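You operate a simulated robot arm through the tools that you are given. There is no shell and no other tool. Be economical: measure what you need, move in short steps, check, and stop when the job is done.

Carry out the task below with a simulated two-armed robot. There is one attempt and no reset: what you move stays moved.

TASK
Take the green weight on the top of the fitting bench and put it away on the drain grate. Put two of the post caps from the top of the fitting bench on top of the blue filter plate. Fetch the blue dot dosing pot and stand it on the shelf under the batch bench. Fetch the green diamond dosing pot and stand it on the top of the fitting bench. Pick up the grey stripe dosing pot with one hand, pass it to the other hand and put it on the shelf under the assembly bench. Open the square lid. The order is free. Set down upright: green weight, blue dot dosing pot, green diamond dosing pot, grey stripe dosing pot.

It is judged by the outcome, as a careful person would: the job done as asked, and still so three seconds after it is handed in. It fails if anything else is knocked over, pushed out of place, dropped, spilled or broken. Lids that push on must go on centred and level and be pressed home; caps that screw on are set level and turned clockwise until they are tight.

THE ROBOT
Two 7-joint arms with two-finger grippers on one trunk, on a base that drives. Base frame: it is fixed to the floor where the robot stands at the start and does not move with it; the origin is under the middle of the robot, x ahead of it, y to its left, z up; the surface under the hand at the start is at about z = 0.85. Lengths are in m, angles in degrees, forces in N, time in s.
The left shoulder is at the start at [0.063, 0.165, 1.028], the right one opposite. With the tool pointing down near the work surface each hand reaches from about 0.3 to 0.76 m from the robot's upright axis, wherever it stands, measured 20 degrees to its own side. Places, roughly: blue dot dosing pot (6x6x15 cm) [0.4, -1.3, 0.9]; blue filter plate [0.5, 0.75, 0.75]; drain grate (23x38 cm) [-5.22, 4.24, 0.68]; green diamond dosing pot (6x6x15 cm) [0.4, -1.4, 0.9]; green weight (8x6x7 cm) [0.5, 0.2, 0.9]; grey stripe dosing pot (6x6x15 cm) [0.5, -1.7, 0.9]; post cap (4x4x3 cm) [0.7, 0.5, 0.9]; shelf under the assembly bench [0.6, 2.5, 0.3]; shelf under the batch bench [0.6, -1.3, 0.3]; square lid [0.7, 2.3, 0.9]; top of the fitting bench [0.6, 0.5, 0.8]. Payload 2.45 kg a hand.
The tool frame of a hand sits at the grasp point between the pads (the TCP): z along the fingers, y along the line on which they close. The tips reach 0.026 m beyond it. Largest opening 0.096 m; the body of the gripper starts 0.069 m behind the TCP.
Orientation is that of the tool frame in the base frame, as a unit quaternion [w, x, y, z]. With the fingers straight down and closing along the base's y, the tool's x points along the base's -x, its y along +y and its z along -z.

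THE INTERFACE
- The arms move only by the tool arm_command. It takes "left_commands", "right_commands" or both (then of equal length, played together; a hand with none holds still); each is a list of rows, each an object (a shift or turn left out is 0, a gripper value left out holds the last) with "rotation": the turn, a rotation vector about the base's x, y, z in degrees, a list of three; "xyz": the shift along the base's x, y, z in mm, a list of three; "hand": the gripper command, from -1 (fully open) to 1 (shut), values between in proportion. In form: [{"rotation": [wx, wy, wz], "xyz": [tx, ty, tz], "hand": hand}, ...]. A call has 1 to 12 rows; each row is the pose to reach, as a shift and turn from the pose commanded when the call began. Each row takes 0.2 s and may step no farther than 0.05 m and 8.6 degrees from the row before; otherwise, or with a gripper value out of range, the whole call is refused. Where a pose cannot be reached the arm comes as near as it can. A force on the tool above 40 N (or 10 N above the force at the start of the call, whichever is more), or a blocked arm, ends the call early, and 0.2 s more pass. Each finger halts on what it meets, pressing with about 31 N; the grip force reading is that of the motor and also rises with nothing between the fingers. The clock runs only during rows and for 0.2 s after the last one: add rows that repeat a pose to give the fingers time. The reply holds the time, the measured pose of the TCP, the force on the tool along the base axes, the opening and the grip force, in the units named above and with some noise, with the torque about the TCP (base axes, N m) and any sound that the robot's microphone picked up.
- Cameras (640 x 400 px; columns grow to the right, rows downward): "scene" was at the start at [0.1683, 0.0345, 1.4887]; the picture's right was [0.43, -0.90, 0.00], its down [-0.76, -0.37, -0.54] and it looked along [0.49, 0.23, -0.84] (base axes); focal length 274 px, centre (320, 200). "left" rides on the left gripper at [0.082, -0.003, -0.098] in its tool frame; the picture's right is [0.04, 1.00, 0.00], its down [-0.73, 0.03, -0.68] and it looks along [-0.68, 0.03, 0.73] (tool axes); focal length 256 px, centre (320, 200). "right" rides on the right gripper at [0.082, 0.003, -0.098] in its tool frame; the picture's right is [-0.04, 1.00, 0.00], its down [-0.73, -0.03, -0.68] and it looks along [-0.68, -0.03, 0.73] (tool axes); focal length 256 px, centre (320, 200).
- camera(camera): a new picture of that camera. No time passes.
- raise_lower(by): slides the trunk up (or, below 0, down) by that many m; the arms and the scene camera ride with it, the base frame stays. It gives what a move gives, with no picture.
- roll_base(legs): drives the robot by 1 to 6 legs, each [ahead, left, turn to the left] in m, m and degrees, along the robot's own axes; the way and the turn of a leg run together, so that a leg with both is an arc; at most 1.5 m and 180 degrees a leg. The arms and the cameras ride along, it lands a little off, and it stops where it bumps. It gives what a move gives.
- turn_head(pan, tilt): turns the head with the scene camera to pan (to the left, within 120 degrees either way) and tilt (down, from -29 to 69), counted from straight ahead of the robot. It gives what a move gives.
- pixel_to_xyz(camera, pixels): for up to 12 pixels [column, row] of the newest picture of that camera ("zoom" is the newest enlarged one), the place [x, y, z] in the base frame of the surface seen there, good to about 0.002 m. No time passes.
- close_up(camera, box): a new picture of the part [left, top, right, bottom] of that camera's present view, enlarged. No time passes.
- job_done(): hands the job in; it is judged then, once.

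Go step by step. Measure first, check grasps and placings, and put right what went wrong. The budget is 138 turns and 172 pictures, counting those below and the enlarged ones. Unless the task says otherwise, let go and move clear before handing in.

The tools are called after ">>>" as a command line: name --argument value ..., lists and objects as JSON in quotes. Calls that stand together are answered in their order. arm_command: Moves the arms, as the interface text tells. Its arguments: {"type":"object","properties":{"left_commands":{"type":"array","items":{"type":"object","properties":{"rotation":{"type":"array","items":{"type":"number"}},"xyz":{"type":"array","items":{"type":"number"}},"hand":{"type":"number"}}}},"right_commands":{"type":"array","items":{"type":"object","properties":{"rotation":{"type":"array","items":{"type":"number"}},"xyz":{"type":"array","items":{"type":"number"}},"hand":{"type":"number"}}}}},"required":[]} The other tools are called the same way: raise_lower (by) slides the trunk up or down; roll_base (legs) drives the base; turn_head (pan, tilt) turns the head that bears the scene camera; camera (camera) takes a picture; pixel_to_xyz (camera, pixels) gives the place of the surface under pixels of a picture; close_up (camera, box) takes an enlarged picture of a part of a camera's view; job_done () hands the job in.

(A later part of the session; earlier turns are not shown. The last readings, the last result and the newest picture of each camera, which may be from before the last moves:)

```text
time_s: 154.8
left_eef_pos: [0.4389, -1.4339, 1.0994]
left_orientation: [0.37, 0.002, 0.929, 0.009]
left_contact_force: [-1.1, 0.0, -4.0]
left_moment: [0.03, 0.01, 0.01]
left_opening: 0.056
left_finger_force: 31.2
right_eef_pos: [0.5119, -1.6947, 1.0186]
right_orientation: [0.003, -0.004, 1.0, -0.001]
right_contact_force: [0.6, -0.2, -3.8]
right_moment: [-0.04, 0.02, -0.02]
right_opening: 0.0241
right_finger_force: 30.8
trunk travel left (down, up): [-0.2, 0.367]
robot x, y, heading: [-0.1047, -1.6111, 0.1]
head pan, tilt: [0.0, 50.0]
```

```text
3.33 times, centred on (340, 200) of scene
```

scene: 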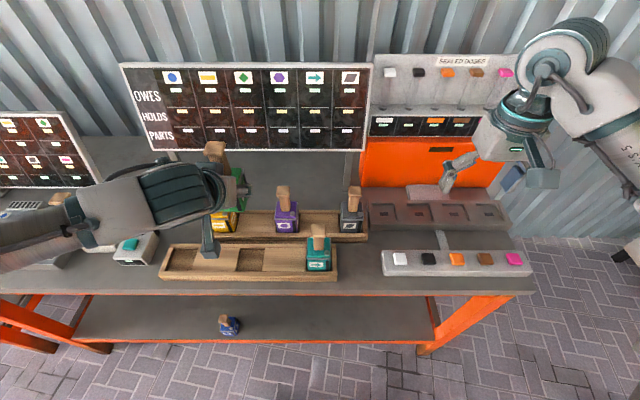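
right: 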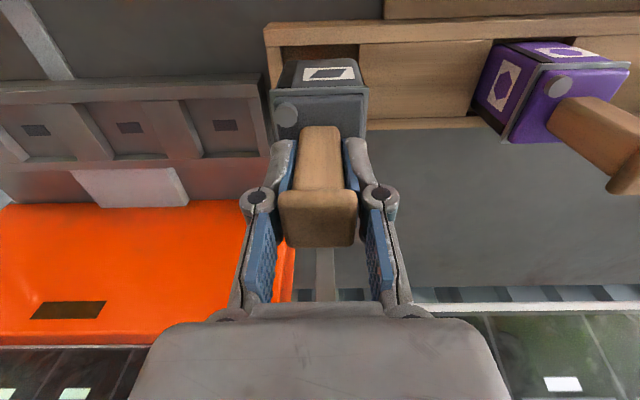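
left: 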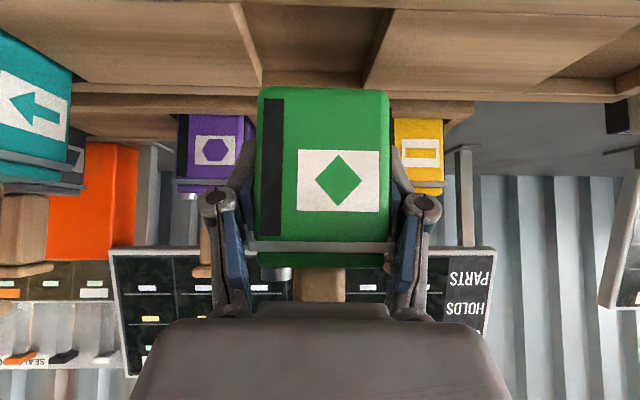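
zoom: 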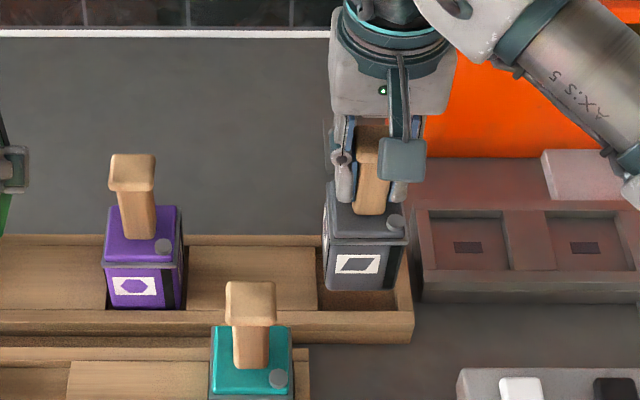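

Grey is held by the stem (0.024), hanging upright. Lift it to z≈1.18, retract both hands, then back off and drive left to the fitting bench.

>>> arm_command --right_commands '[{"xyz": [0, 0, 40]}, {"xyz": [0, 0, 80]}, {"xyz": [0, 0, 120]}, {"xyz": [-10, 0, 160]}, {"xyz": [-45, 0, 165]}, {"xyz": [-80, -10, 165]}, {"xyz": [-115, -20, 165]}, {"xyz": [-150, -30, 165]}, {"xyz": [-170, -40, 165]}]' --left_commands '[{}, {}, {}, {}, {"xyz": [-10, 0, 0]}, {"xyz": [-20, 0, 5]}, {"xyz": [-35, 10, 10]}, {"xyz": [-50, 20, 15]}, {"xyz": [-60, 30, 15]}]'

>>> roll_base --legs '[[-0.15, 0, 0], [0, 0.9, 0], [0, 0.9, 0]]'

>>> turn_head --pan 0 --tilt 50

>>> camera --camera "scene"

```text
time_s: 156.8
left_eef_pos: [0.3788, -1.4005, 1.1157]
left_orientation: [0.372, 0.002, 0.928, 0.008]
left_contact_force: [-0.1, 0.5, -3.5]
left_moment: [-0.05, 0.03, -0.01]
left_opening: 0.0556
left_finger_force: 31.1
right_eef_pos: [0.3404, -1.7332, 1.1865]
right_orientation: [0.004, -0.005, 1.0, -0.001]
right_contact_force: [-0.3, 1.0, -4.3]
right_moment: [0.03, 0.01, -0.04]
right_opening: 0.0236
right_finger_force: 31.5
right hand out of reach, approached as far as the arm can: row 4
trunk travel left (down, up): [-0.2, 0.367]
robot x, y, heading: [-0.1019, -1.6148, 0.1]
head pan, tilt: [0.0, 50.0]
```

```text
time_s: 166.8
left_eef_pos: [0.2233, 0.3489, 1.1184]
left_orientation: [0.371, 0.011, 0.928, 0.021]
left_contact_force: [-0.2, -2.4, -3.3]
left_moment: [0.12, -0.04, 0.15]
left_opening: 0.0557
left_finger_force: 31.0
right_eef_pos: [0.1841, 0.0161, 1.1815]
right_orientation: [0.003, 0.0, 1.0, 0.013]
right_contact_force: [0.6, -1.7, -4.6]
right_moment: [0.1, 0.01, 0.0]
right_opening: 0.024
right_finger_force: 31.4
trunk travel left (down, up): [-0.2, 0.367]
robot x, y, heading: [-0.2636, 0.1693, -0.3]
head pan, tilt: [0.0, 50.0]
```

```text
time_s: 167.4
left_eef_pos: [0.221, 0.3715, 1.1163]
left_orientation: [0.372, 0.007, 0.928, 0.011]
left_contact_force: [0.6, -0.1, -4.4]
left_moment: [0.04, 0.03, 0.0]
left_opening: 0.0559
left_finger_force: 31.0
right_eef_pos: [0.1817, 0.04, 1.1856]
right_orientation: [0.005, -0.002, 1.0, 0.001]
right_contact_force: [1.0, -1.1, -4.3]
right_moment: [0.0, -0.01, 0.01]
right_opening: 0.0237
right_finger_force: 30.8
trunk travel left (down, up): [-0.2, 0.367]
robot x, y, heading: [-0.2634, 0.1661, -0.1]
head pan, tilt: [0.0, 50.0]
```

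```text
95 pictures are left
```

scene: 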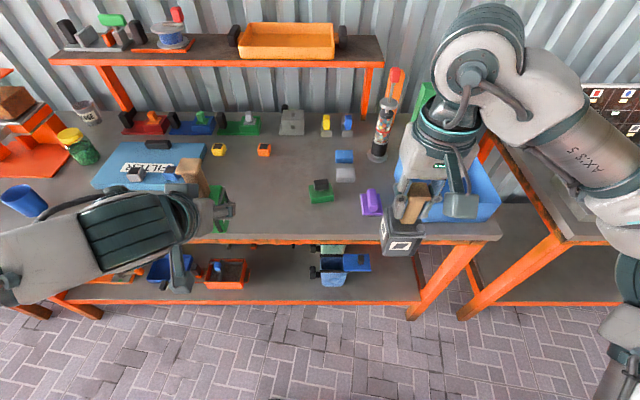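

The bench area around (0.45, 0.40) is free for the green pot. Drive ahead 0.12 m and let it settle.

>>> roll_base --legs '[[0.12, 0, 0]]'

>>> arm_command --left_commands '[{}, {}, {}, {}, {}, {}, {}, {}, {}, {}, {}, {}]'

>>> arm_command --left_commands '[{}, {}, {}, {}, {}, {}, {}, {}, {}, {}, {}, {}]'

>>> arm_command --left_commands '[{}, {}, {}, {}, {}, {}, {}, {}, {}, {}, {}, {}]'

>>> camera --camera "left"

```text
time_s: 168.7
left_eef_pos: [0.3368, 0.3688, 1.118]
left_orientation: [0.372, 0.007, 0.928, 0.011]
left_contact_force: [0.1, -0.4, -3.9]
left_moment: [0.05, 0.02, 0.02]
left_opening: 0.0556
left_finger_force: 30.7
right_eef_pos: [0.2977, 0.0377, 1.1853]
right_orientation: [0.006, -0.001, 1.0, 0.002]
right_contact_force: [-0.4, -0.4, -3.8]
right_moment: [-0.02, 0.04, 0.0]
right_opening: 0.024
right_finger_force: 31.0
trunk travel left (down, up): [-0.2, 0.367]
robot x, y, heading: [-0.1444, 0.1682, -0.2]
head pan, tilt: [0.0, 50.0]
```

```text
time_s: 171.2
left_eef_pos: [0.3345, 0.3813, 1.1164]
left_orientation: [0.373, 0.006, 0.928, 0.005]
left_contact_force: [0.2, -0.5, -3.2]
left_moment: [0.01, -0.02, 0.03]
left_opening: 0.0558
left_finger_force: 31.1
right_eef_pos: [0.2951, 0.0508, 1.1886]
right_orientation: [0.005, -0.001, 1.0, -0.003]
right_contact_force: [0.5, -0.5, -4.3]
right_moment: [0.06, 0.04, 0.01]
right_opening: 0.0238
right_finger_force: 31.0
trunk travel left (down, up): [-0.2, 0.367]
robot x, y, heading: [-0.1456, 0.1698, -0.1]
head pan, tilt: [0.0, 50.0]
```

```text
time_s: 173.8
left_eef_pos: [0.3357, 0.3813, 1.116]
left_orientation: [0.373, 0.006, 0.928, 0.006]
left_contact_force: [-0.1, -0.8, -4.5]
left_moment: [0.06, 0.02, 0.04]
left_opening: 0.0558
left_finger_force: 31.5
right_eef_pos: [0.2953, 0.0519, 1.1886]
right_orientation: [0.007, 0.001, 1.0, -0.004]
right_contact_force: [0.7, -0.5, -3.8]
right_moment: [0.03, 0.02, 0.0]
right_opening: 0.0237
right_finger_force: 30.8
trunk travel left (down, up): [-0.2, 0.367]
robot x, y, heading: [-0.1423, 0.1686, -0.3]
head pan, tilt: [0.0, 50.0]
```

```text
time_s: 176.4
left_eef_pos: [0.3341, 0.3769, 1.1159]
left_orientation: [0.373, 0.006, 0.928, 0.007]
left_contact_force: [0.4, -1.3, -3.8]
left_moment: [0.02, 0.03, 0.02]
left_opening: 0.0557
left_finger_force: 30.9
right_eef_pos: [0.2949, 0.0461, 1.1891]
right_orientation: [0.006, 0.0, 1.0, -0.002]
right_contact_force: [0.4, -1.0, -3.6]
right_moment: [0.02, -0.02, 0.01]
right_opening: 0.0235
right_finger_force: 31.3
trunk travel left (down, up): [-0.2, 0.367]
robot x, y, heading: [-0.1407, 0.1707, -0.1]
head pan, tilt: [0.0, 50.0]
```

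```text
94 pictures are left
```

left: 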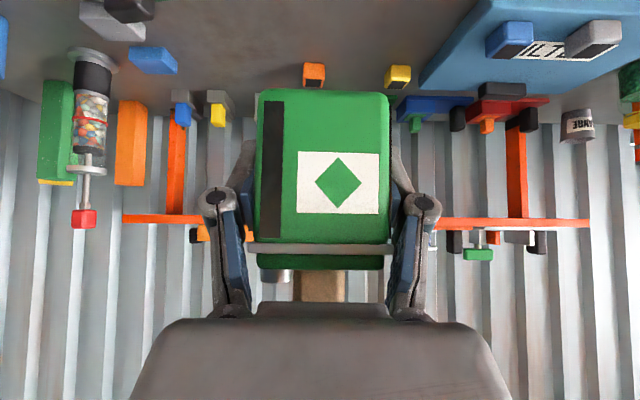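

Settled. Move to (0.45, 0.395) and lower to TCP z≈0.900.

>>> arm_command --left_commands '[{"xyz": [35, 5, -20]}, {"xyz": [70, 10, -45]}, {"xyz": [100, 15, -80]}, {"xyz": [116, 18, -120]}, {"xyz": [116, 18, -160]}, {"xyz": [116, 18, -190]}, {"xyz": [116, 18, -205]}, {"xyz": [116, 18, -212]}, {"xyz": [116, 18, -216]}, {"xyz": [116, 18, -216]}]'

>>> camera --camera "left"

>>> camera --camera "scene"

```text
time_s: 178.7
left_eef_pos: [0.4487, 0.408, 0.8985]
left_orientation: [0.373, 0.004, 0.928, 0.001]
left_contact_force: [-1.1, 0.7, -3.3]
left_moment: [-0.04, 0.05, 0.03]
left_opening: 0.0556
left_finger_force: 30.8
right_eef_pos: [0.2943, 0.0629, 1.1895]
right_orientation: [0.006, -0.001, 1.0, -0.008]
right_contact_force: [-0.6, -1.1, -2.9]
right_moment: [-0.05, -0.01, 0.02]
right_opening: 0.0238
right_finger_force: 30.9
trunk travel left (down, up): [-0.2, 0.367]
robot x, y, heading: [-0.14, 0.1705, 0.1]
head pan, tilt: [0.0, 50.0]
```

```text
93 pictures are left
```

left: 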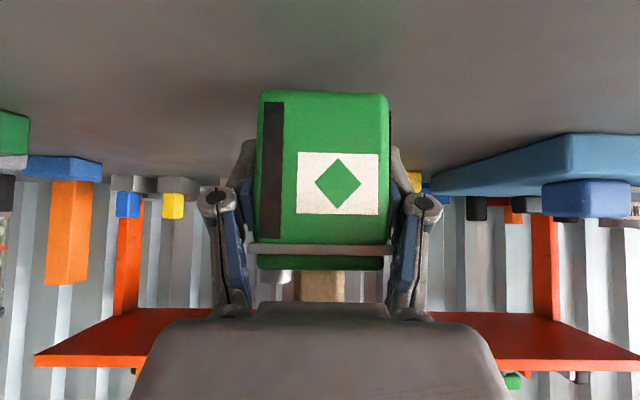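

```text
92 pictures are left
```

scene: 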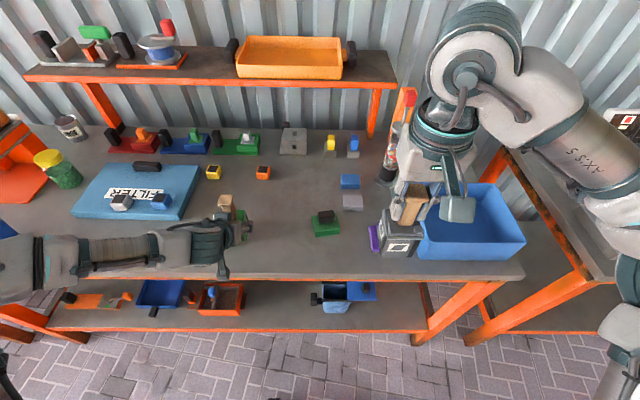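

Nearly at the surface; some sway remains. I'll wait, then check the gap below the pot.

>>> arm_command --left_commands '[{}, {}, {}, {}, {}, {}, {}, {}, {}, {}, {}, {}]'

>>> arm_command --left_commands '[{}, {}, {}, {}, {}, {}, {}, {}, {}, {}, {}, {}]'

>>> arm_command --left_commands '[{"xyz": [0, 0, -1]}, {"xyz": [0, 0, -2]}, {"xyz": [0, 0, -2]}]'

>>> camera --camera "left"

>>> pixel_to_xyz --camera "left" --pixels '[[320, 98], [320, 200], [320, 80], [320, 88]]'

```text
time_s: 181.2
left_eef_pos: [0.4492, 0.4054, 0.8995]
left_orientation: [0.372, 0.004, 0.928, 0.002]
left_contact_force: [0.3, -0.6, -4.6]
left_moment: [-0.03, 0.0, 0.02]
left_opening: 0.0558
left_finger_force: 31.8
right_eef_pos: [0.2936, 0.059, 1.1896]
right_orientation: [0.007, -0.001, 1.0, -0.008]
right_contact_force: [-0.4, -0.6, -3.4]
right_moment: [0.05, 0.0, 0.01]
right_opening: 0.0238
right_finger_force: 30.9
trunk travel left (down, up): [-0.2, 0.367]
robot x, y, heading: [-0.1438, 0.1666, -0.4]
head pan, tilt: [0.0, 50.0]
```

```text
time_s: 183.8
left_eef_pos: [0.4503, 0.4007, 0.8999]
left_orientation: [0.373, 0.005, 0.928, 0.004]
left_contact_force: [-0.7, -0.3, -3.8]
left_moment: [-0.01, 0.01, 0.04]
left_opening: 0.0559
left_finger_force: 30.8
right_eef_pos: [0.2955, 0.053, 1.1904]
right_orientation: [0.006, 0.0, 1.0, -0.006]
right_contact_force: [1.1, -1.0, -3.4]
right_moment: [0.03, -0.02, 0.01]
right_opening: 0.0236
right_finger_force: 30.7
trunk travel left (down, up): [-0.2, 0.367]
robot x, y, heading: [-0.1419, 0.1694, -0.1]
head pan, tilt: [0.0, 50.0]
```

```text
time_s: 184.7
left_eef_pos: [0.4505, 0.4181, 0.8951]
left_orientation: [0.373, 0.002, 0.928, -0.002]
left_contact_force: [-0.6, 1.0, -4.0]
left_moment: [-0.03, 0.0, -0.06]
left_opening: 0.0558
left_finger_force: 31.6
right_eef_pos: [0.2945, 0.0727, 1.1907]
right_orientation: [0.006, -0.002, 1.0, -0.012]
right_contact_force: [-0.3, 1.1, -4.3]
right_moment: [-0.01, -0.06, 0.01]
right_opening: 0.0239
right_finger_force: 30.9
trunk travel left (down, up): [-0.2, 0.367]
robot x, y, heading: [-0.1464, 0.1736, -0.1]
head pan, tilt: [0.0, 50.0]
```

```text
91 pictures are left
```

left: 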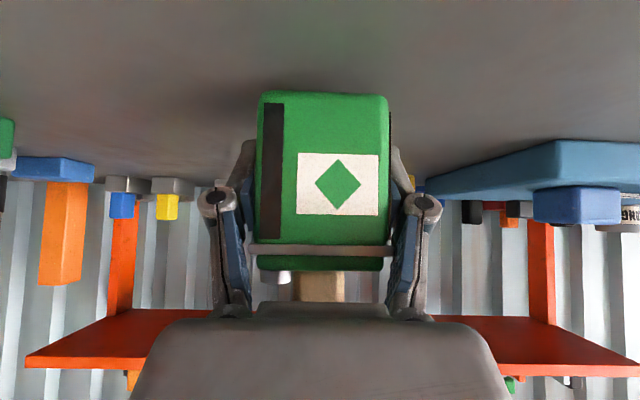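

```text
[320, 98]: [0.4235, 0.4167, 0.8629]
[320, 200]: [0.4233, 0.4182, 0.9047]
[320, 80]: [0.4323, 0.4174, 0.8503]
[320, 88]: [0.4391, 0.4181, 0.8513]
```

The pot's bottom is still ~5 mm above the bench and the body is swaying; I'll wait for it to settle fully before the last millimetres.

>>> arm_command --left_commands '[{}, {}, {}, {}, {}, {}, {}, {}, {}, {}, {}, {}]'

>>> arm_command --left_commands '[{}, {}, {}, {}, {}, {}, {}, {}, {}, {}, {}, {}]'

>>> arm_command --left_commands '[{}, {}, {}, {}, {}, {}, {}, {}, {}, {}, {}, {}]'

>>> arm_command --left_commands '[{}, {}, {}, {}, {}, {}, {}, {}, {}, {}, {}, {}]'

>>> arm_command --left_commands '[{}]'

>>> arm_command --left_commands '[{}]'

```text
time_s: 187.2
left_eef_pos: [0.4502, 0.4115, 0.8967]
left_orientation: [0.373, 0.003, 0.928, 0.0]
left_contact_force: [-0.3, 0.6, -3.9]
left_moment: [-0.03, -0.02, -0.01]
left_opening: 0.0558
left_finger_force: 31.3
right_eef_pos: [0.296, 0.0665, 1.1907]
right_orientation: [0.006, -0.001, 1.0, -0.01]
right_contact_force: [0.1, 0.9, -4.0]
right_moment: [0.0, -0.01, -0.05]
right_opening: 0.0237
right_finger_force: 31.0
trunk travel left (down, up): [-0.2, 0.367]
robot x, y, heading: [-0.1488, 0.171, 0.1]
head pan, tilt: [0.0, 50.0]
```

```text
time_s: 189.8
left_eef_pos: [0.4504, 0.406, 0.8978]
left_orientation: [0.374, 0.003, 0.927, 0.003]
left_contact_force: [0.3, 0.8, -3.8]
left_moment: [-0.01, 0.0, 0.01]
left_opening: 0.0557
left_finger_force: 31.1
right_eef_pos: [0.2947, 0.0596, 1.1899]
right_orientation: [0.006, -0.001, 1.0, -0.008]
right_contact_force: [-0.1, 0.5, -3.9]
right_moment: [0.0, 0.0, -0.01]
right_opening: 0.0238
right_finger_force: 30.7
trunk travel left (down, up): [-0.2, 0.367]
robot x, y, heading: [-0.1445, 0.1719, -0.2]
head pan, tilt: [0.0, 50.0]
```

```text
time_s: 192.4
left_eef_pos: [0.4515, 0.4004, 0.8991]
left_orientation: [0.373, 0.005, 0.928, 0.005]
left_contact_force: [-0.1, -0.6, -4.0]
left_moment: [0.04, 0.0, 0.01]
left_opening: 0.0556
left_finger_force: 31.5
right_eef_pos: [0.2946, 0.0515, 1.1887]
right_orientation: [0.006, 0.001, 1.0, -0.005]
right_contact_force: [0.4, -0.3, -3.1]
right_moment: [0.03, 0.01, 0.0]
right_opening: 0.0235
right_finger_force: 30.4
trunk travel left (down, up): [-0.2, 0.367]
robot x, y, heading: [-0.1414, 0.1687, -0.5]
head pan, tilt: [0.0, 50.0]
```

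```text
time_s: 195.1
left_eef_pos: [0.4515, 0.3939, 0.9004]
left_orientation: [0.374, 0.007, 0.927, 0.007]
left_contact_force: [0.4, 0.1, -3.7]
left_moment: [0.07, 0.01, 0.04]
left_opening: 0.0557
left_finger_force: 31.1
right_eef_pos: [0.2946, 0.0442, 1.1894]
right_orientation: [0.006, 0.001, 1.0, -0.002]
right_contact_force: [0.4, -0.5, -2.9]
right_moment: [0.06, 0.06, -0.02]
right_opening: 0.0239
right_finger_force: 31.3
trunk travel left (down, up): [-0.2, 0.367]
robot x, y, heading: [-0.1431, 0.1687, -0.2]
head pan, tilt: [0.0, 50.0]
```

```text
time_s: 195.4
left_eef_pos: [0.4505, 0.4104, 0.8958]
left_orientation: [0.373, 0.002, 0.928, 0.002]
left_contact_force: [-0.1, 0.3, -3.9]
left_moment: [-0.01, 0.03, 0.03]
left_opening: 0.0558
left_finger_force: 30.9
right_eef_pos: [0.2952, 0.0626, 1.1893]
right_orientation: [0.007, -0.001, 1.0, -0.006]
right_contact_force: [0.0, 0.7, -4.0]
right_moment: [0.01, -0.01, -0.04]
right_opening: 0.0241
right_finger_force: 31.1
trunk travel left (down, up): [-0.2, 0.367]
robot x, y, heading: [-0.147, 0.1672, -0.1]
head pan, tilt: [0.0, 50.0]
```

```text
time_s: 195.8
left_eef_pos: [0.4509, 0.4095, 0.8963]
left_orientation: [0.374, 0.003, 0.927, 0.001]
left_contact_force: [-0.2, 0.2, -3.7]
left_moment: [-0.01, 0.01, 0.03]
left_opening: 0.0556
left_finger_force: 30.9
right_eef_pos: [0.2959, 0.0642, 1.1897]
right_orientation: [0.006, -0.001, 1.0, -0.009]
right_contact_force: [-0.7, 0.3, -4.2]
right_moment: [-0.04, -0.01, -0.01]
right_opening: 0.024
right_finger_force: 31.1
trunk travel left (down, up): [-0.2, 0.367]
robot x, y, heading: [-0.1416, 0.1706, -0.2]
head pan, tilt: [0.0, 50.0]
```

Still rocking about ±8 mm; wait longer.

>>> arm_command --left_commands '[{}, {}, {}, {}, {}, {}, {}, {}, {}, {}, {}, {}]'

>>> arm_command --left_commands '[{}, {}, {}, {}, {}, {}, {}, {}, {}, {}, {}, {}]'

>>> arm_command --left_commands '[{}, {}, {}, {}, {}, {}, {}, {}, {}, {}, {}, {}]'

>>> arm_command --left_commands '[{}, {}, {}, {}, {}, {}, {}, {}, {}, {}, {}, {}]'

>>> arm_command --left_commands '[{}]'

>>> arm_command --left_commands '[{}]'

>>> arm_command --left_commands '[{}]'

```text
time_s: 198.4
left_eef_pos: [0.4504, 0.4031, 0.8992]
left_orientation: [0.373, 0.005, 0.928, 0.003]
left_contact_force: [0.3, -0.7, -4.2]
left_moment: [0.0, 0.04, 0.04]
left_opening: 0.0556
left_finger_force: 30.9
right_eef_pos: [0.295, 0.0568, 1.19]
right_orientation: [0.005, -0.001, 1.0, -0.006]
right_contact_force: [-0.1, -0.3, -3.3]
right_moment: [0.01, -0.03, 0.0]
right_opening: 0.0237
right_finger_force: 31.3
trunk travel left (down, up): [-0.2, 0.367]
robot x, y, heading: [-0.1412, 0.1696, -0.0]
head pan, tilt: [0.0, 50.0]
```

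```text
time_s: 201.1
left_eef_pos: [0.4504, 0.3971, 0.8999]
left_orientation: [0.374, 0.006, 0.927, 0.005]
left_contact_force: [-0.2, 0.1, -4.0]
left_moment: [0.03, 0.03, 0.0]
left_opening: 0.0557
left_finger_force: 31.1
right_eef_pos: [0.2958, 0.0496, 1.1879]
right_orientation: [0.006, 0.0, 1.0, -0.003]
right_contact_force: [0.0, -0.5, -4.3]
right_moment: [0.04, 0.04, -0.04]
right_opening: 0.0238
right_finger_force: 31.1
trunk travel left (down, up): [-0.2, 0.367]
robot x, y, heading: [-0.144, 0.1664, -0.2]
head pan, tilt: [0.0, 50.0]
```

```text
time_s: 203.7
left_eef_pos: [0.4505, 0.3917, 0.9003]
left_orientation: [0.374, 0.006, 0.927, 0.008]
left_contact_force: [1.0, -1.6, -3.5]
left_moment: [0.09, 0.05, 0.01]
left_opening: 0.0557
left_finger_force: 30.8
right_eef_pos: [0.2951, 0.0394, 1.1881]
right_orientation: [0.006, -0.001, 1.0, -0.001]
right_contact_force: [0.0, 0.0, -3.1]
right_moment: [0.06, 0.02, 0.04]
right_opening: 0.0237
right_finger_force: 30.8
trunk travel left (down, up): [-0.2, 0.367]
robot x, y, heading: [-0.1449, 0.1672, -0.2]
head pan, tilt: [0.0, 50.0]
```

```text
time_s: 206.2
left_eef_pos: [0.4509, 0.386, 0.9028]
left_orientation: [0.374, 0.009, 0.927, 0.009]
left_contact_force: [0.7, -1.0, -3.5]
left_moment: [0.08, 0.06, 0.08]
left_opening: 0.0557
left_finger_force: 30.7
right_eef_pos: [0.2954, 0.0347, 1.1885]
right_orientation: [0.006, 0.002, 1.0, 0.001]
right_contact_force: [0.5, -1.1, -2.6]
right_moment: [0.06, 0.03, 0.01]
right_opening: 0.0239
right_finger_force: 31.1
trunk travel left (down, up): [-0.2, 0.367]
robot x, y, heading: [-0.141, 0.1649, -0.1]
head pan, tilt: [0.0, 50.0]
```

```text
time_s: 206.7
left_eef_pos: [0.4498, 0.4198, 0.8948]
left_orientation: [0.373, 0.001, 0.928, -0.002]
left_contact_force: [-0.7, 1.3, -5.1]
left_moment: [-0.06, 0.0, -0.02]
left_opening: 0.0557
left_finger_force: 31.5
right_eef_pos: [0.2954, 0.0731, 1.1917]
right_orientation: [0.007, -0.001, 1.0, -0.012]
right_contact_force: [0.2, 1.1, -3.9]
right_moment: [-0.04, 0.0, 0.0]
right_opening: 0.0237
right_finger_force: 31.1
trunk travel left (down, up): [-0.2, 0.367]
robot x, y, heading: [-0.1441, 0.1731, -0.2]
head pan, tilt: [0.0, 50.0]
```

```text
time_s: 207.1
left_eef_pos: [0.4495, 0.4012, 0.8988]
left_orientation: [0.374, 0.005, 0.928, 0.004]
left_contact_force: [0.6, -0.8, -3.6]
left_moment: [0.06, 0.05, 0.03]
left_opening: 0.0558
left_finger_force: 31.1
right_eef_pos: [0.2942, 0.0531, 1.1906]
right_orientation: [0.006, 0.0, 1.0, -0.005]
right_contact_force: [0.3, -0.4, -3.6]
right_moment: [0.02, 0.01, 0.0]
right_opening: 0.0238
right_finger_force: 31.2
trunk travel left (down, up): [-0.2, 0.367]
robot x, y, heading: [-0.1477, 0.1711, -0.0]
head pan, tilt: [0.0, 50.0]
```

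```text
time_s: 207.4
left_eef_pos: [0.4493, 0.4028, 0.8982]
left_orientation: [0.373, 0.004, 0.928, 0.004]
left_contact_force: [0.2, 0.1, -3.7]
left_moment: [0.02, 0.0, -0.01]
left_opening: 0.0558
left_finger_force: 31.0
right_eef_pos: [0.2943, 0.0535, 1.1895]
right_orientation: [0.005, 0.0, 1.0, -0.002]
right_contact_force: [0.6, -0.2, -3.1]
right_moment: [0.03, 0.0, -0.02]
right_opening: 0.0235
right_finger_force: 30.7
trunk travel left (down, up): [-0.2, 0.367]
robot x, y, heading: [-0.1395, 0.1689, -0.3]
head pan, tilt: [0.0, 50.0]
```

The holding keeps feeding the sway; contact with the bench will damp it. I'll lower 7 mm now to touch and hold.

>>> arm_command --left_commands '[{"xyz": [0, 0, -3]}, {"xyz": [0, 0, -6]}, {"xyz": [0, 0, -9]}, {"xyz": [0, 0, -9]}, {"xyz": [0, 0, -9]}, {"xyz": [0, 0, -9]}]'

>>> arm_command --left_commands '[{}]'

>>> camera --camera "left"

>>> pixel_to_xyz --camera "left" --pixels '[[320, 98], [320, 200], [280, 110], [370, 110]]'

```text
time_s: 208.8
left_eef_pos: [0.4508, 0.382, 0.8906]
left_orientation: [0.372, 0.009, 0.928, 0.013]
left_contact_force: [-0.3, -2.2, -3.1]
left_moment: [0.1, 0.01, 0.07]
left_opening: 0.0558
left_finger_force: 30.9
right_eef_pos: [0.296, 0.0291, 1.1862]
right_orientation: [0.004, 0.002, 1.0, 0.004]
right_contact_force: [0.7, -0.9, -2.9]
right_moment: [0.05, 0.06, 0.04]
right_opening: 0.0235
right_finger_force: 30.9
trunk travel left (down, up): [-0.2, 0.367]
robot x, y, heading: [-0.1441, 0.1623, -0.1]
head pan, tilt: [0.0, 50.0]
```

```text
time_s: 209.2
left_eef_pos: [0.4491, 0.4244, 0.8854]
left_orientation: [0.374, -0.001, 0.927, -0.005]
left_contact_force: [-0.6, -1.7, 4.0]
left_moment: [-0.36, 0.23, 0.01]
left_opening: 0.0555
left_finger_force: 31.0
right_eef_pos: [0.2917, 0.0805, 1.1926]
right_orientation: [0.007, -0.002, 1.0, -0.014]
right_contact_force: [-0.8, 1.4, -3.6]
right_moment: [-0.08, -0.03, 0.0]
right_opening: 0.0238
right_finger_force: 30.7
trunk travel left (down, up): [-0.2, 0.367]
robot x, y, heading: [-0.1438, 0.1754, -0.0]
head pan, tilt: [0.0, 50.0]
```

```text
90 pictures are left
```

left: 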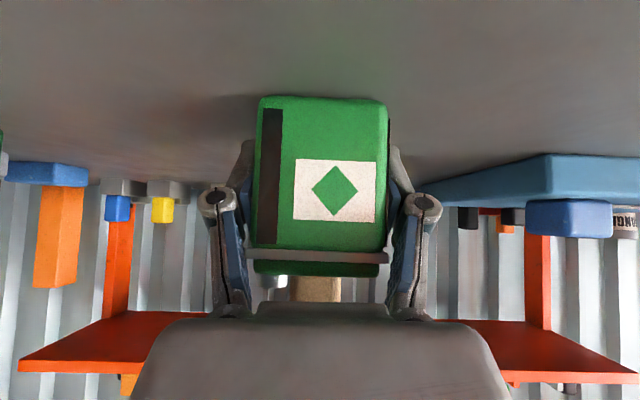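

```text
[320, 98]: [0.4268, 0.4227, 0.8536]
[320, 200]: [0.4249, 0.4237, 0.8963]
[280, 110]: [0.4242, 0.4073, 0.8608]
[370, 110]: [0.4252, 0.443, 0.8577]
```

The pot is touching now (vertical force turned +4 N). Press 3 mm more to damp, then release.

>>> arm_command --left_commands '[{"xyz": [0, 0, -2]}, {"xyz": [0, 0, -4]}, {"xyz": [0, 0, -4]}, {"xyz": [0, 0, -4]}, {"xyz": [0, 0, -4]}, {"xyz": [0, 0, -4]}]'

>>> arm_command --left_commands '[{}]'

>>> camera --camera "left"

```text
time_s: 210.8
left_eef_pos: [0.4457, 0.3929, 0.8851]
left_orientation: [0.372, 0.008, 0.928, 0.005]
left_contact_force: [-0.5, 0.6, -4.0]
left_moment: [0.01, -0.02, 0.02]
left_opening: 0.0557
left_finger_force: 30.6
right_eef_pos: [0.2901, 0.0415, 1.1901]
right_orientation: [0.008, 0.001, 1.0, -0.003]
right_contact_force: [-1.0, 1.0, -3.2]
right_moment: [0.01, 0.02, 0.02]
right_opening: 0.0239
right_finger_force: 30.7
trunk travel left (down, up): [-0.2, 0.367]
robot x, y, heading: [-0.1434, 0.1636, -0.3]
head pan, tilt: [0.0, 50.0]
stopped in row 6 (left hand): the arm was blocked; the commanded pose is now the measured one
```

```text
time_s: 211.2
left_eef_pos: [0.4463, 0.402, 0.8852]
left_orientation: [0.372, 0.004, 0.928, 0.001]
left_contact_force: [-0.2, 1.3, 2.1]
left_moment: [-0.09, -0.17, 0.07]
left_opening: 0.0557
left_finger_force: 30.7
right_eef_pos: [0.2895, 0.0547, 1.1928]
right_orientation: [0.008, 0.0, 1.0, -0.006]
right_contact_force: [-0.1, 0.7, -4.4]
right_moment: [0.01, -0.02, 0.02]
right_opening: 0.0236
right_finger_force: 30.8
trunk travel left (down, up): [-0.2, 0.367]
robot x, y, heading: [-0.1415, 0.1636, -0.3]
head pan, tilt: [0.0, 50.0]
```

```text
89 pictures are left
```

left: 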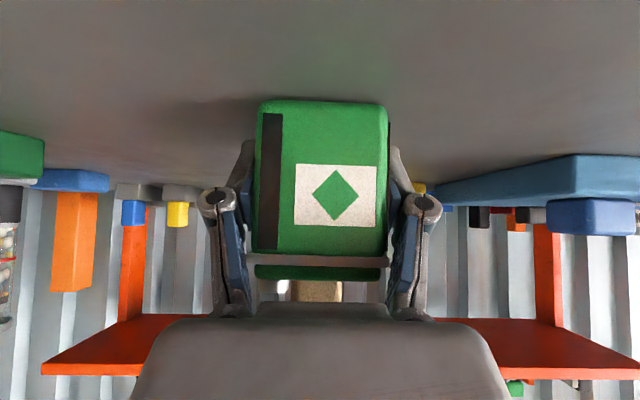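

Pot rests on the bench. Release and withdraw at once along the tool axis.

>>> arm_command --left_commands '[{"hand": -0.3}, {"hand": -1}, {"hand": -1}, {"xyz": [-14, 0, 14]}, {"xyz": [-40, 0, 42]}, {"xyz": [-70, 0, 74]}, {"xyz": [-100, 5, 108]}, {"xyz": [-120, 15, 145]}]'

>>> camera --camera "left"

>>> camera --camera "scene"

```text
time_s: 213.1
left_eef_pos: [0.3237, 0.4068, 1.0314]
left_orientation: [0.373, 0.008, 0.928, 0.006]
left_contact_force: [-0.4, 0.9, 0.0]
left_moment: [-0.01, 0.0, -0.03]
left_opening: 0.0959
left_finger_force: 0.0
right_eef_pos: [0.2881, 0.0422, 1.1919]
right_orientation: [0.01, 0.001, 1.0, -0.003]
right_contact_force: [-0.1, 0.1, -4.5]
right_moment: [0.01, -0.06, -0.02]
right_opening: 0.0235
right_finger_force: 30.9
trunk travel left (down, up): [-0.2, 0.367]
robot x, y, heading: [-0.1422, 0.161, -0.4]
head pan, tilt: [0.0, 50.0]
```

```text
88 pictures are left
```

left: 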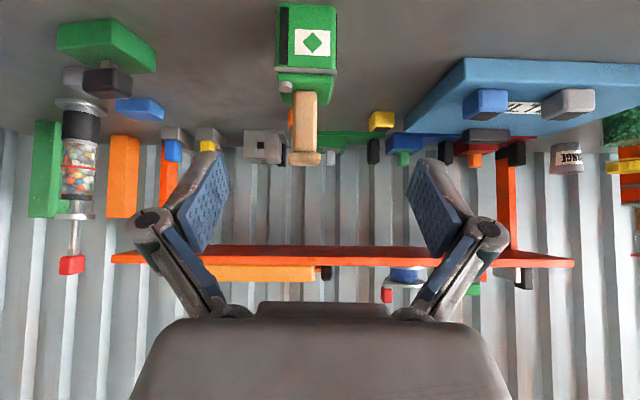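

```text
87 pictures are left
```

scene: 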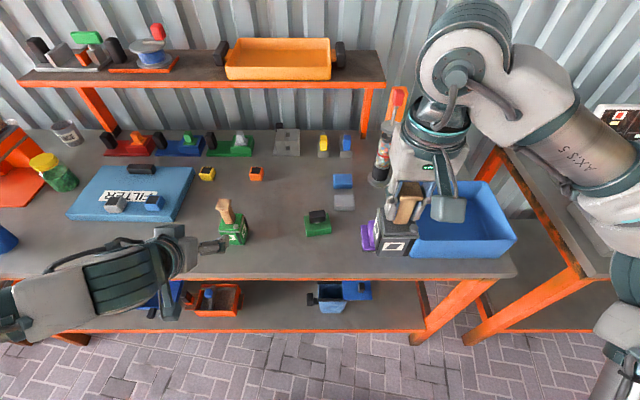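

Green pot stands upright on the bench. Now for the handover: back off 0.2 m and turn the right hand 90° (camera to the right side) so its wrist camera won't meet the left wrist.

>>> roll_base --legs '[[-0.2, 0, 0]]'

>>> arm_command --right_commands '[{"rotation": [0, 0, 8]}, {"rotation": [0, 0, 16]}, {"rotation": [0, 0, 24]}, {"rotation": [0, 0, 32]}, {"rotation": [0, 0, 40]}, {"rotation": [0, 0, 48]}, {"rotation": [0, 0, 56]}, {"rotation": [0, 0, 64]}, {"rotation": [0, 0, 72]}, {"rotation": [0, 0, 80]}, {"rotation": [0, 0, 88]}, {"rotation": [0, 0, 90]}]'

>>> camera --camera "scene"

```text
time_s: 214.6
left_eef_pos: [0.1267, 0.4235, 1.0279]
left_orientation: [0.373, 0.004, 0.928, -0.001]
left_contact_force: [0.0, 0.2, -0.6]
left_moment: [0.03, 0.0, 0.0]
left_opening: 0.096
left_finger_force: 0.0
right_eef_pos: [0.091, 0.0601, 1.1921]
right_orientation: [0.008, 0.002, 1.0, -0.009]
right_contact_force: [0.9, -0.7, -2.9]
right_moment: [-0.02, -0.05, -0.01]
right_opening: 0.0238
right_finger_force: 31.7
trunk travel left (down, up): [-0.2, 0.367]
robot x, y, heading: [-0.3422, 0.164, -0.3]
head pan, tilt: [0.0, 50.0]
```

```text
time_s: 217.2
left_eef_pos: [0.1215, 0.4151, 1.0313]
left_orientation: [0.375, 0.005, 0.927, 0.003]
left_contact_force: [0.1, 0.9, -0.8]
left_moment: [0.01, -0.02, 0.02]
left_opening: 0.0962
left_finger_force: 0.1
right_eef_pos: [-0.0091, 0.1016, 1.1341]
right_orientation: [0.008, -0.705, 0.71, 0.006]
right_contact_force: [-0.1, 0.5, -4.2]
right_moment: [0.0, -0.01, 0.03]
right_opening: 0.0236
right_finger_force: 30.9
right hand out of reach, approached as far as the arm can: row 8, 9, 10, 11, 12
trunk travel left (down, up): [-0.2, 0.367]
robot x, y, heading: [-0.3466, 0.1654, -0.2]
head pan, tilt: [0.0, 50.0]
```

```text
86 pictures are left
```

scene: 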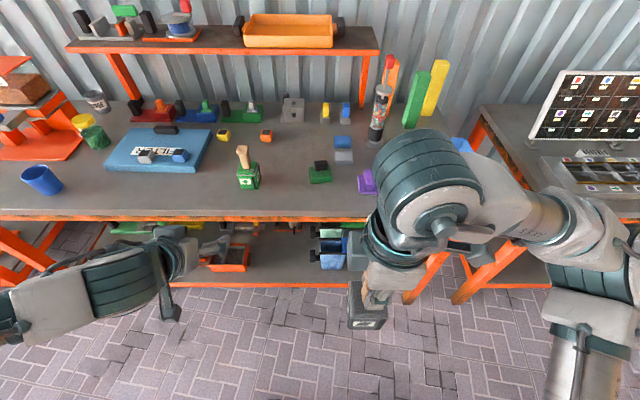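

The turn succeeded with the arm pulled in. Extend the right hand to (0.22, 0.21, 1.19) for the handover.

>>> arm_command --right_commands '[{"xyz": [30, 10, 10]}, {"xyz": [65, 20, 20]}, {"xyz": [100, 35, 35]}, {"xyz": [135, 50, 50]}, {"xyz": [170, 70, 56]}, {"xyz": [200, 90, 56]}, {"xyz": [229, 108, 56]}, {"xyz": [229, 108, 56]}]'

>>> camera --camera "scene"

>>> camera --camera "left"

```text
time_s: 219.0
left_eef_pos: [0.1222, 0.4065, 1.0348]
left_orientation: [0.374, 0.008, 0.927, 0.006]
left_contact_force: [-0.2, -0.3, 0.9]
left_moment: [-0.02, -0.03, 0.03]
left_opening: 0.0962
left_finger_force: 0.0
right_eef_pos: [0.0209, 0.1772, 1.119]
right_orientation: [0.01, -0.705, 0.709, 0.007]
right_contact_force: [0.0, -0.3, -3.6]
right_moment: [-0.02, 0.01, 0.01]
right_opening: 0.0238
right_finger_force: 30.4
right hand out of reach, approached as far as the arm can: row 1, 2, 3, 4, 5, 6, 7, 8
trunk travel left (down, up): [-0.2, 0.367]
robot x, y, heading: [-0.3422, 0.1631, -0.2]
head pan, tilt: [0.0, 50.0]
```

```text
85 pictures are left
```

scene: 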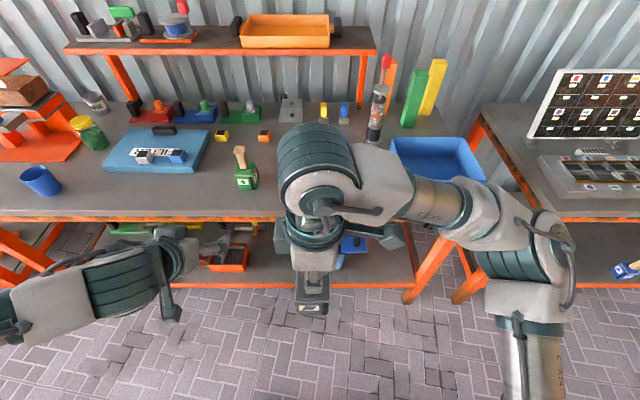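

```text
84 pictures are left
```

left: 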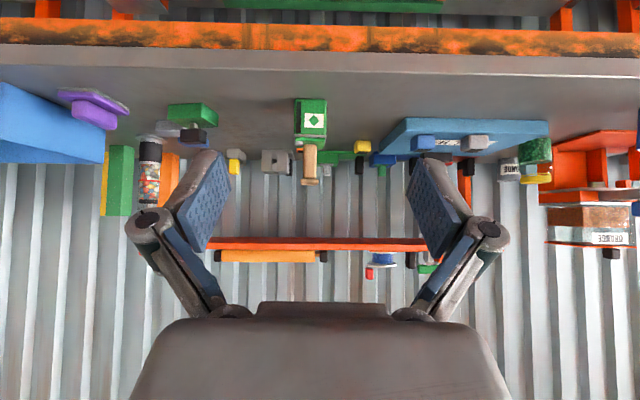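

Extension is blocked at that yaw. I'll undo the turn and instead bring the left hand in from the left side (tool rolled 45°, closing along x).

>>> arm_command --right_commands '[{"rotation": [0, 0, -8], "xyz": [0, -10, 10]}, {"rotation": [0, 0, -16], "xyz": [0, -20, 20]}, {"rotation": [0, 0, -24], "xyz": [0, -30, 30]}, {"rotation": [0, 0, -32], "xyz": [10, -40, 40]}, {"rotation": [0, 0, -40], "xyz": [20, -50, 50]}, {"rotation": [0, 0, -48], "xyz": [40, -60, 60]}, {"rotation": [0, 0, -56], "xyz": [60, -60, 65]}, {"rotation": [0, 0, -64], "xyz": [80, -60, 70]}, {"rotation": [0, 0, -72], "xyz": [100, -60, 70]}, {"rotation": [0, 0, -80], "xyz": [115, -60, 70]}, {"rotation": [0, 0, -88], "xyz": [125, -60, 70]}, {"rotation": [0, 0, -90], "xyz": [130, -60, 70]}]' --left_commands '[{"rotation": [0, 8, 0], "xyz": [0, 10, 10]}, {"rotation": [0, 16, 0], "xyz": [0, 20, 20]}, {"rotation": [0, 24, 0], "xyz": [0, 30, 30]}, {"rotation": [0, 32, 0], "xyz": [0, 40, 40]}, {"rotation": [0, 40, 0], "xyz": [0, 40, 50]}, {"rotation": [0, 44, 0], "xyz": [0, 40, 60]}, {"rotation": [0, 44, 0], "xyz": [0, 40, 70]}, {"rotation": [0, 44, 0], "xyz": [0, 40, 80]}, {"rotation": [0, 44, 0], "xyz": [0, 40, 90]}, {"rotation": [0, 44, 0], "xyz": [0, 40, 100]}, {"rotation": [0, 44, 0], "xyz": [0, 40, 110]}, {"rotation": [0, 44, 0], "xyz": [0, 40, 120]}]'

>>> arm_command --left_commands '[{"rotation": [-8, 0, 0]}, {"rotation": [-16, 0, 0]}, {"rotation": [-24, 0, 0]}, {"rotation": [-32, 0, 0]}, {"rotation": [-40, 0, 0]}, {"rotation": [-45, 0, 0]}, {"rotation": [-45, 0, 0]}]'

>>> camera --camera "scene"

```text
time_s: 221.6
left_eef_pos: [0.1225, 0.4496, 1.1532]
left_orientation: [0.0, 0.009, 1.0, 0.002]
left_contact_force: [-0.2, -0.1, -0.2]
left_moment: [-0.01, 0.0, 0.02]
left_opening: 0.0961
left_finger_force: 0.0
right_eef_pos: [0.1494, 0.1277, 1.1939]
right_orientation: [0.009, 0.003, 1.0, -0.002]
right_contact_force: [0.3, 0.1, -4.6]
right_moment: [0.01, -0.03, 0.03]
right_opening: 0.0238
right_finger_force: 31.1
trunk travel left (down, up): [-0.2, 0.367]
robot x, y, heading: [-0.3428, 0.1658, 0.1]
head pan, tilt: [0.0, 50.0]
```

```text
time_s: 223.2
left_eef_pos: [0.1224, 0.4538, 1.1528]
left_orientation: [0.003, 0.007, 0.924, -0.383]
left_contact_force: [-0.2, 0.1, 0.1]
left_moment: [0.0, 0.02, -0.03]
left_opening: 0.0958
left_finger_force: 0.0
right_eef_pos: [0.1499, 0.1303, 1.1937]
right_orientation: [0.009, 0.001, 1.0, -0.003]
right_contact_force: [0.3, 0.7, -4.1]
right_moment: [0.0, -0.01, 0.01]
right_opening: 0.0236
right_finger_force: 30.8
trunk travel left (down, up): [-0.2, 0.367]
robot x, y, heading: [-0.3407, 0.1643, -0.0]
head pan, tilt: [0.0, 50.0]
```

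```text
83 pictures are left
```

scene: 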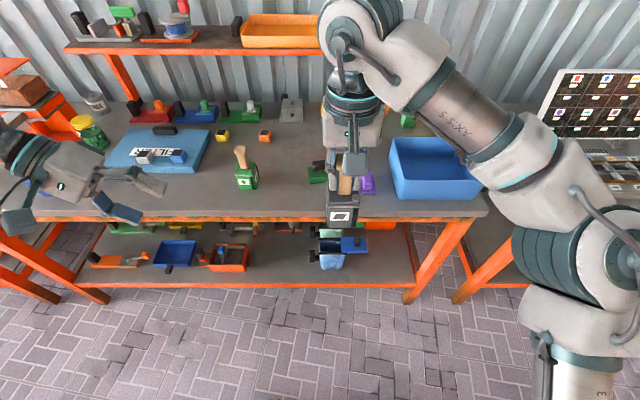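

The left fingers now close in the wrong plane for the pot, so I'll revert that roll and use a flatter 60° forward pitch, which clears the right camera. The right hand moves to (0.24, 0.225).

>>> arm_command --left_commands '[{"rotation": [8, 0, 0]}, {"rotation": [16, 0, 0]}, {"rotation": [24, 0, 0]}, {"rotation": [32, 0, 0]}, {"rotation": [40, 0, 0]}, {"rotation": [45, 0, 0]}, {"rotation": [45, 0, 0]}]' --right_commands '[{"xyz": [15, 15, 0]}, {"xyz": [35, 30, 0]}, {"xyz": [55, 50, 0]}, {"xyz": [75, 70, 0]}, {"xyz": [90, 95, 0]}, {"xyz": [90, 95, 0]}, {"xyz": [90, 95, 0]}]'

>>> arm_command --left_commands '[{"rotation": [0, -8, 0], "xyz": [0, 0, 0]}, {"rotation": [0, -16, 0], "xyz": [10, 0, 0]}, {"rotation": [0, -24, 0], "xyz": [20, 0, 0]}, {"rotation": [0, -32, 0], "xyz": [30, 0, 0]}, {"rotation": [0, -40, 0], "xyz": [40, 0, 0]}, {"rotation": [0, -48, 0], "xyz": [45, -10, 0]}, {"rotation": [0, -56, 0], "xyz": [50, -20, 0]}, {"rotation": [0, -60, 0], "xyz": [50, -40, 0]}, {"rotation": [0, -60, 0], "xyz": [50, -40, 0]}]'

>>> camera --camera "left"

>>> camera --camera "scene"

```text
time_s: 224.8
left_eef_pos: [0.1219, 0.451, 1.1534]
left_orientation: [-0.001, 0.009, 1.0, 0.002]
left_contact_force: [1.2, 0.9, 0.5]
left_moment: [0.01, 0.0, -0.01]
left_opening: 0.0959
left_finger_force: 0.0
right_eef_pos: [0.2126, 0.2212, 1.1699]
right_orientation: [0.01, 0.001, 1.0, -0.003]
right_contact_force: [0.2, -0.5, -4.6]
right_moment: [0.01, 0.01, 0.03]
right_opening: 0.0235
right_finger_force: 31.1
right hand out of reach, approached as far as the arm can: row 4, 5, 6, 7
trunk travel left (down, up): [-0.2, 0.367]
robot x, y, heading: [-0.3415, 0.1662, -0.2]
head pan, tilt: [0.0, 50.0]
```

```text
time_s: 226.8
left_eef_pos: [0.1743, 0.4089, 1.1547]
left_orientation: [0.501, 0.006, 0.865, 0.006]
left_contact_force: [-0.1, 0.7, -0.3]
left_moment: [-0.02, 0.04, 0.01]
left_opening: 0.0959
left_finger_force: 0.0
right_eef_pos: [0.2109, 0.2193, 1.1701]
right_orientation: [0.01, 0.001, 1.0, -0.003]
right_contact_force: [-0.1, -0.3, -3.9]
right_moment: [0.01, -0.03, -0.02]
right_opening: 0.0239
right_finger_force: 30.9
trunk travel left (down, up): [-0.2, 0.367]
robot x, y, heading: [-0.3427, 0.1676, -0.0]
head pan, tilt: [0.0, 50.0]
```

```text
82 pictures are left
```

left: 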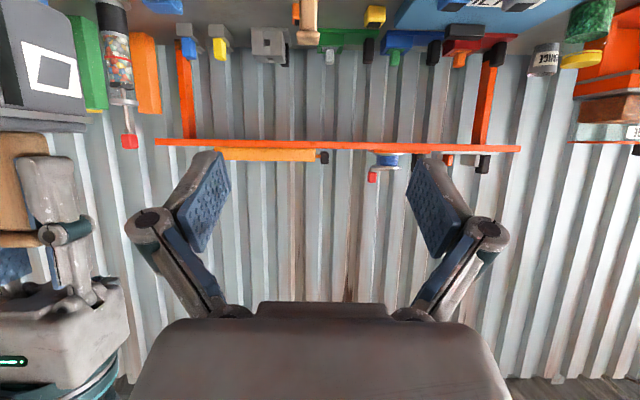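

```text
81 pictures are left
```

scene: 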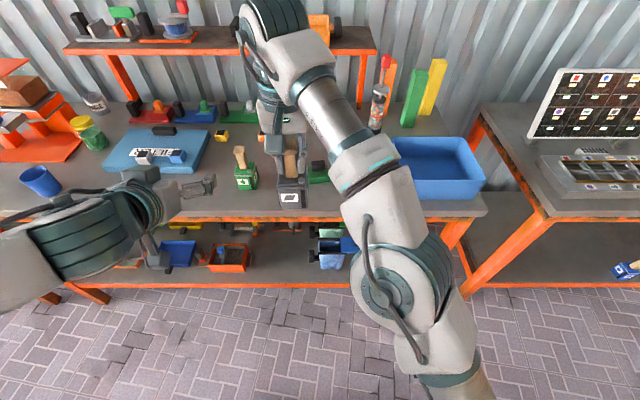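

Right hand with the pot is at (0.211, 0.220, 1.170). I'll bring the left hand under and then up around the pot body: first down to z 0.96, then sideways.

>>> pixel_to_xyz --camera "left" --pixels '[[30, 50], [75, 50], [50, 70], [50, 25], [50, 110], [85, 70]]'

>>> arm_command --left_commands '[{"xyz": [0, 0, -45]}, {"xyz": [0, 0, -90]}, {"xyz": [5, 0, -135]}, {"xyz": [10, 0, -180]}, {"xyz": [20, 0, -200]}, {"xyz": [30, -30, -200]}, {"xyz": [36, -65, -200]}, {"xyz": [36, -100, -200]}, {"xyz": [36, -140, -200]}, {"xyz": [36, -170, -200]}, {"xyz": [36, -189, -200]}, {"xyz": [36, -189, -200]}]'

>>> camera --camera "left"

>>> camera --camera "scene"

```text
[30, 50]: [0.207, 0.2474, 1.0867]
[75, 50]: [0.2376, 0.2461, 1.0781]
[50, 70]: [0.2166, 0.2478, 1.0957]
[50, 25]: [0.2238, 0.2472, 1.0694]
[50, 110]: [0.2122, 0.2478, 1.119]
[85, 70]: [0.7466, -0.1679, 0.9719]
```

```text
time_s: 229.4
left_eef_pos: [0.2095, 0.2439, 0.9552]
left_orientation: [0.5, 0.007, 0.866, 0.005]
left_contact_force: [-0.4, -1.5, -0.2]
left_moment: [0.0, 0.01, -0.01]
left_opening: 0.096
left_finger_force: 0.0
left hand out of reach, approached as far as the arm can: row 10, 11, 12
right_eef_pos: [0.2116, 0.2196, 1.1723]
right_orientation: [0.011, 0.001, 1.0, -0.002]
right_contact_force: [0.3, -0.7, -3.9]
right_moment: [-0.01, 0.03, -0.01]
right_opening: 0.0237
right_finger_force: 30.9
trunk travel left (down, up): [-0.2, 0.367]
robot x, y, heading: [-0.3423, 0.1624, -0.5]
head pan, tilt: [0.0, 50.0]
```

```text
80 pictures are left
```

left: 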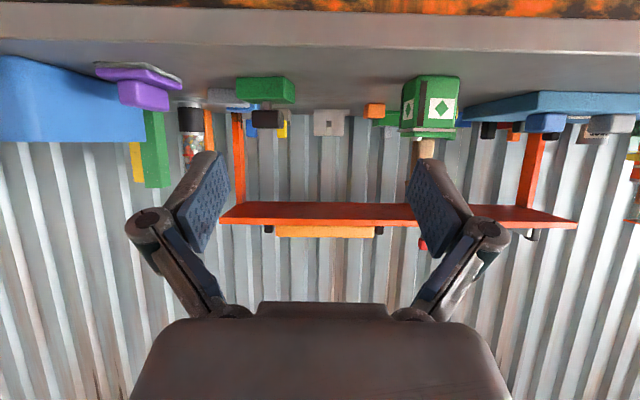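

```text
79 pictures are left
```

scene: 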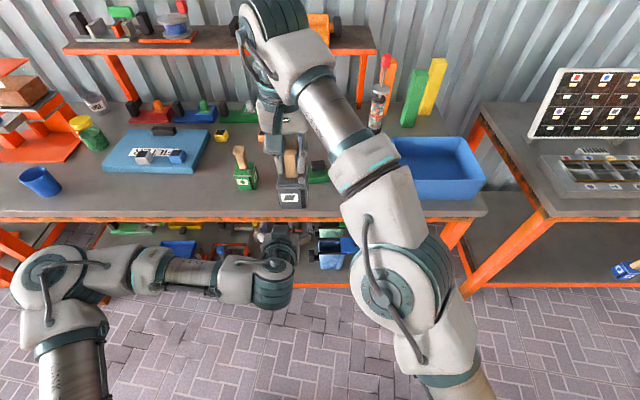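

Left limit here is y 0.244 while the pot is at y 0.2195. I'll bring the right hand 30 mm back and 27 mm left, and the left hand back 30 mm.

>>> arm_command --right_commands '[{"xyz": [-10, 5, 0]}, {"xyz": [-20, 12, 0]}, {"xyz": [-30, 20, 0]}, {"xyz": [-30, 27, 0]}, {"xyz": [-30, 27, 0]}, {"xyz": [-30, 27, 0]}]' --left_commands '[{"xyz": [-10, 0, 0]}, {"xyz": [-20, 0, 0]}, {"xyz": [-29, 3, 0]}, {"xyz": [-29, 3, 0]}, {"xyz": [-29, 3, 0]}, {"xyz": [-29, 3, 0]}]'

>>> arm_command --right_commands '[{}, {}, {}, {}, {}, {}, {}]'

>>> camera --camera "scene"

```text
time_s: 230.8
left_eef_pos: [0.1788, 0.2497, 0.9562]
left_orientation: [0.501, 0.007, 0.866, 0.005]
left_contact_force: [-0.8, 0.7, -0.1]
left_moment: [-0.01, -0.01, -0.01]
left_opening: 0.0961
left_finger_force: 0.0
right_eef_pos: [0.1796, 0.2439, 1.1715]
right_orientation: [0.01, 0.003, 1.0, -0.004]
right_contact_force: [1.2, -0.3, -4.0]
right_moment: [0.03, 0.01, 0.0]
right_opening: 0.0239
right_finger_force: 31.2
trunk travel left (down, up): [-0.2, 0.367]
robot x, y, heading: [-0.3423, 0.1672, -0.5]
head pan, tilt: [0.0, 50.0]
```

```text
time_s: 232.4
left_eef_pos: [0.1795, 0.2501, 0.9556]
left_orientation: [0.499, 0.005, 0.866, 0.006]
left_contact_force: [-0.4, -0.5, -0.4]
left_moment: [0.02, -0.01, 0.02]
left_opening: 0.0962
left_finger_force: 0.1
right_eef_pos: [0.1798, 0.2446, 1.1717]
right_orientation: [0.01, 0.001, 1.0, -0.002]
right_contact_force: [0.6, 0.5, -4.6]
right_moment: [0.0, 0.01, 0.02]
right_opening: 0.0235
right_finger_force: 31.1
trunk travel left (down, up): [-0.2, 0.367]
robot x, y, heading: [-0.3406, 0.1623, -0.2]
head pan, tilt: [0.0, 50.0]
```

```text
78 pictures are left
```

scene: 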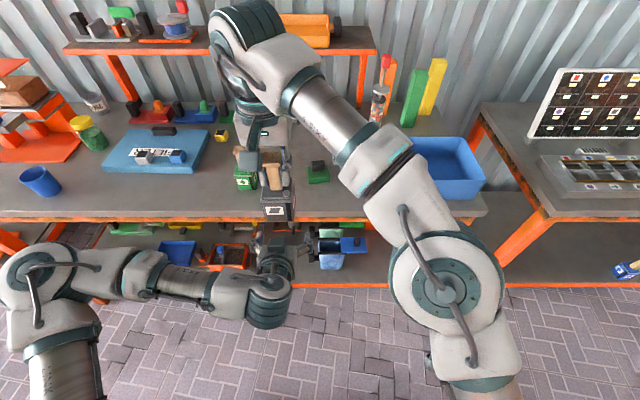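

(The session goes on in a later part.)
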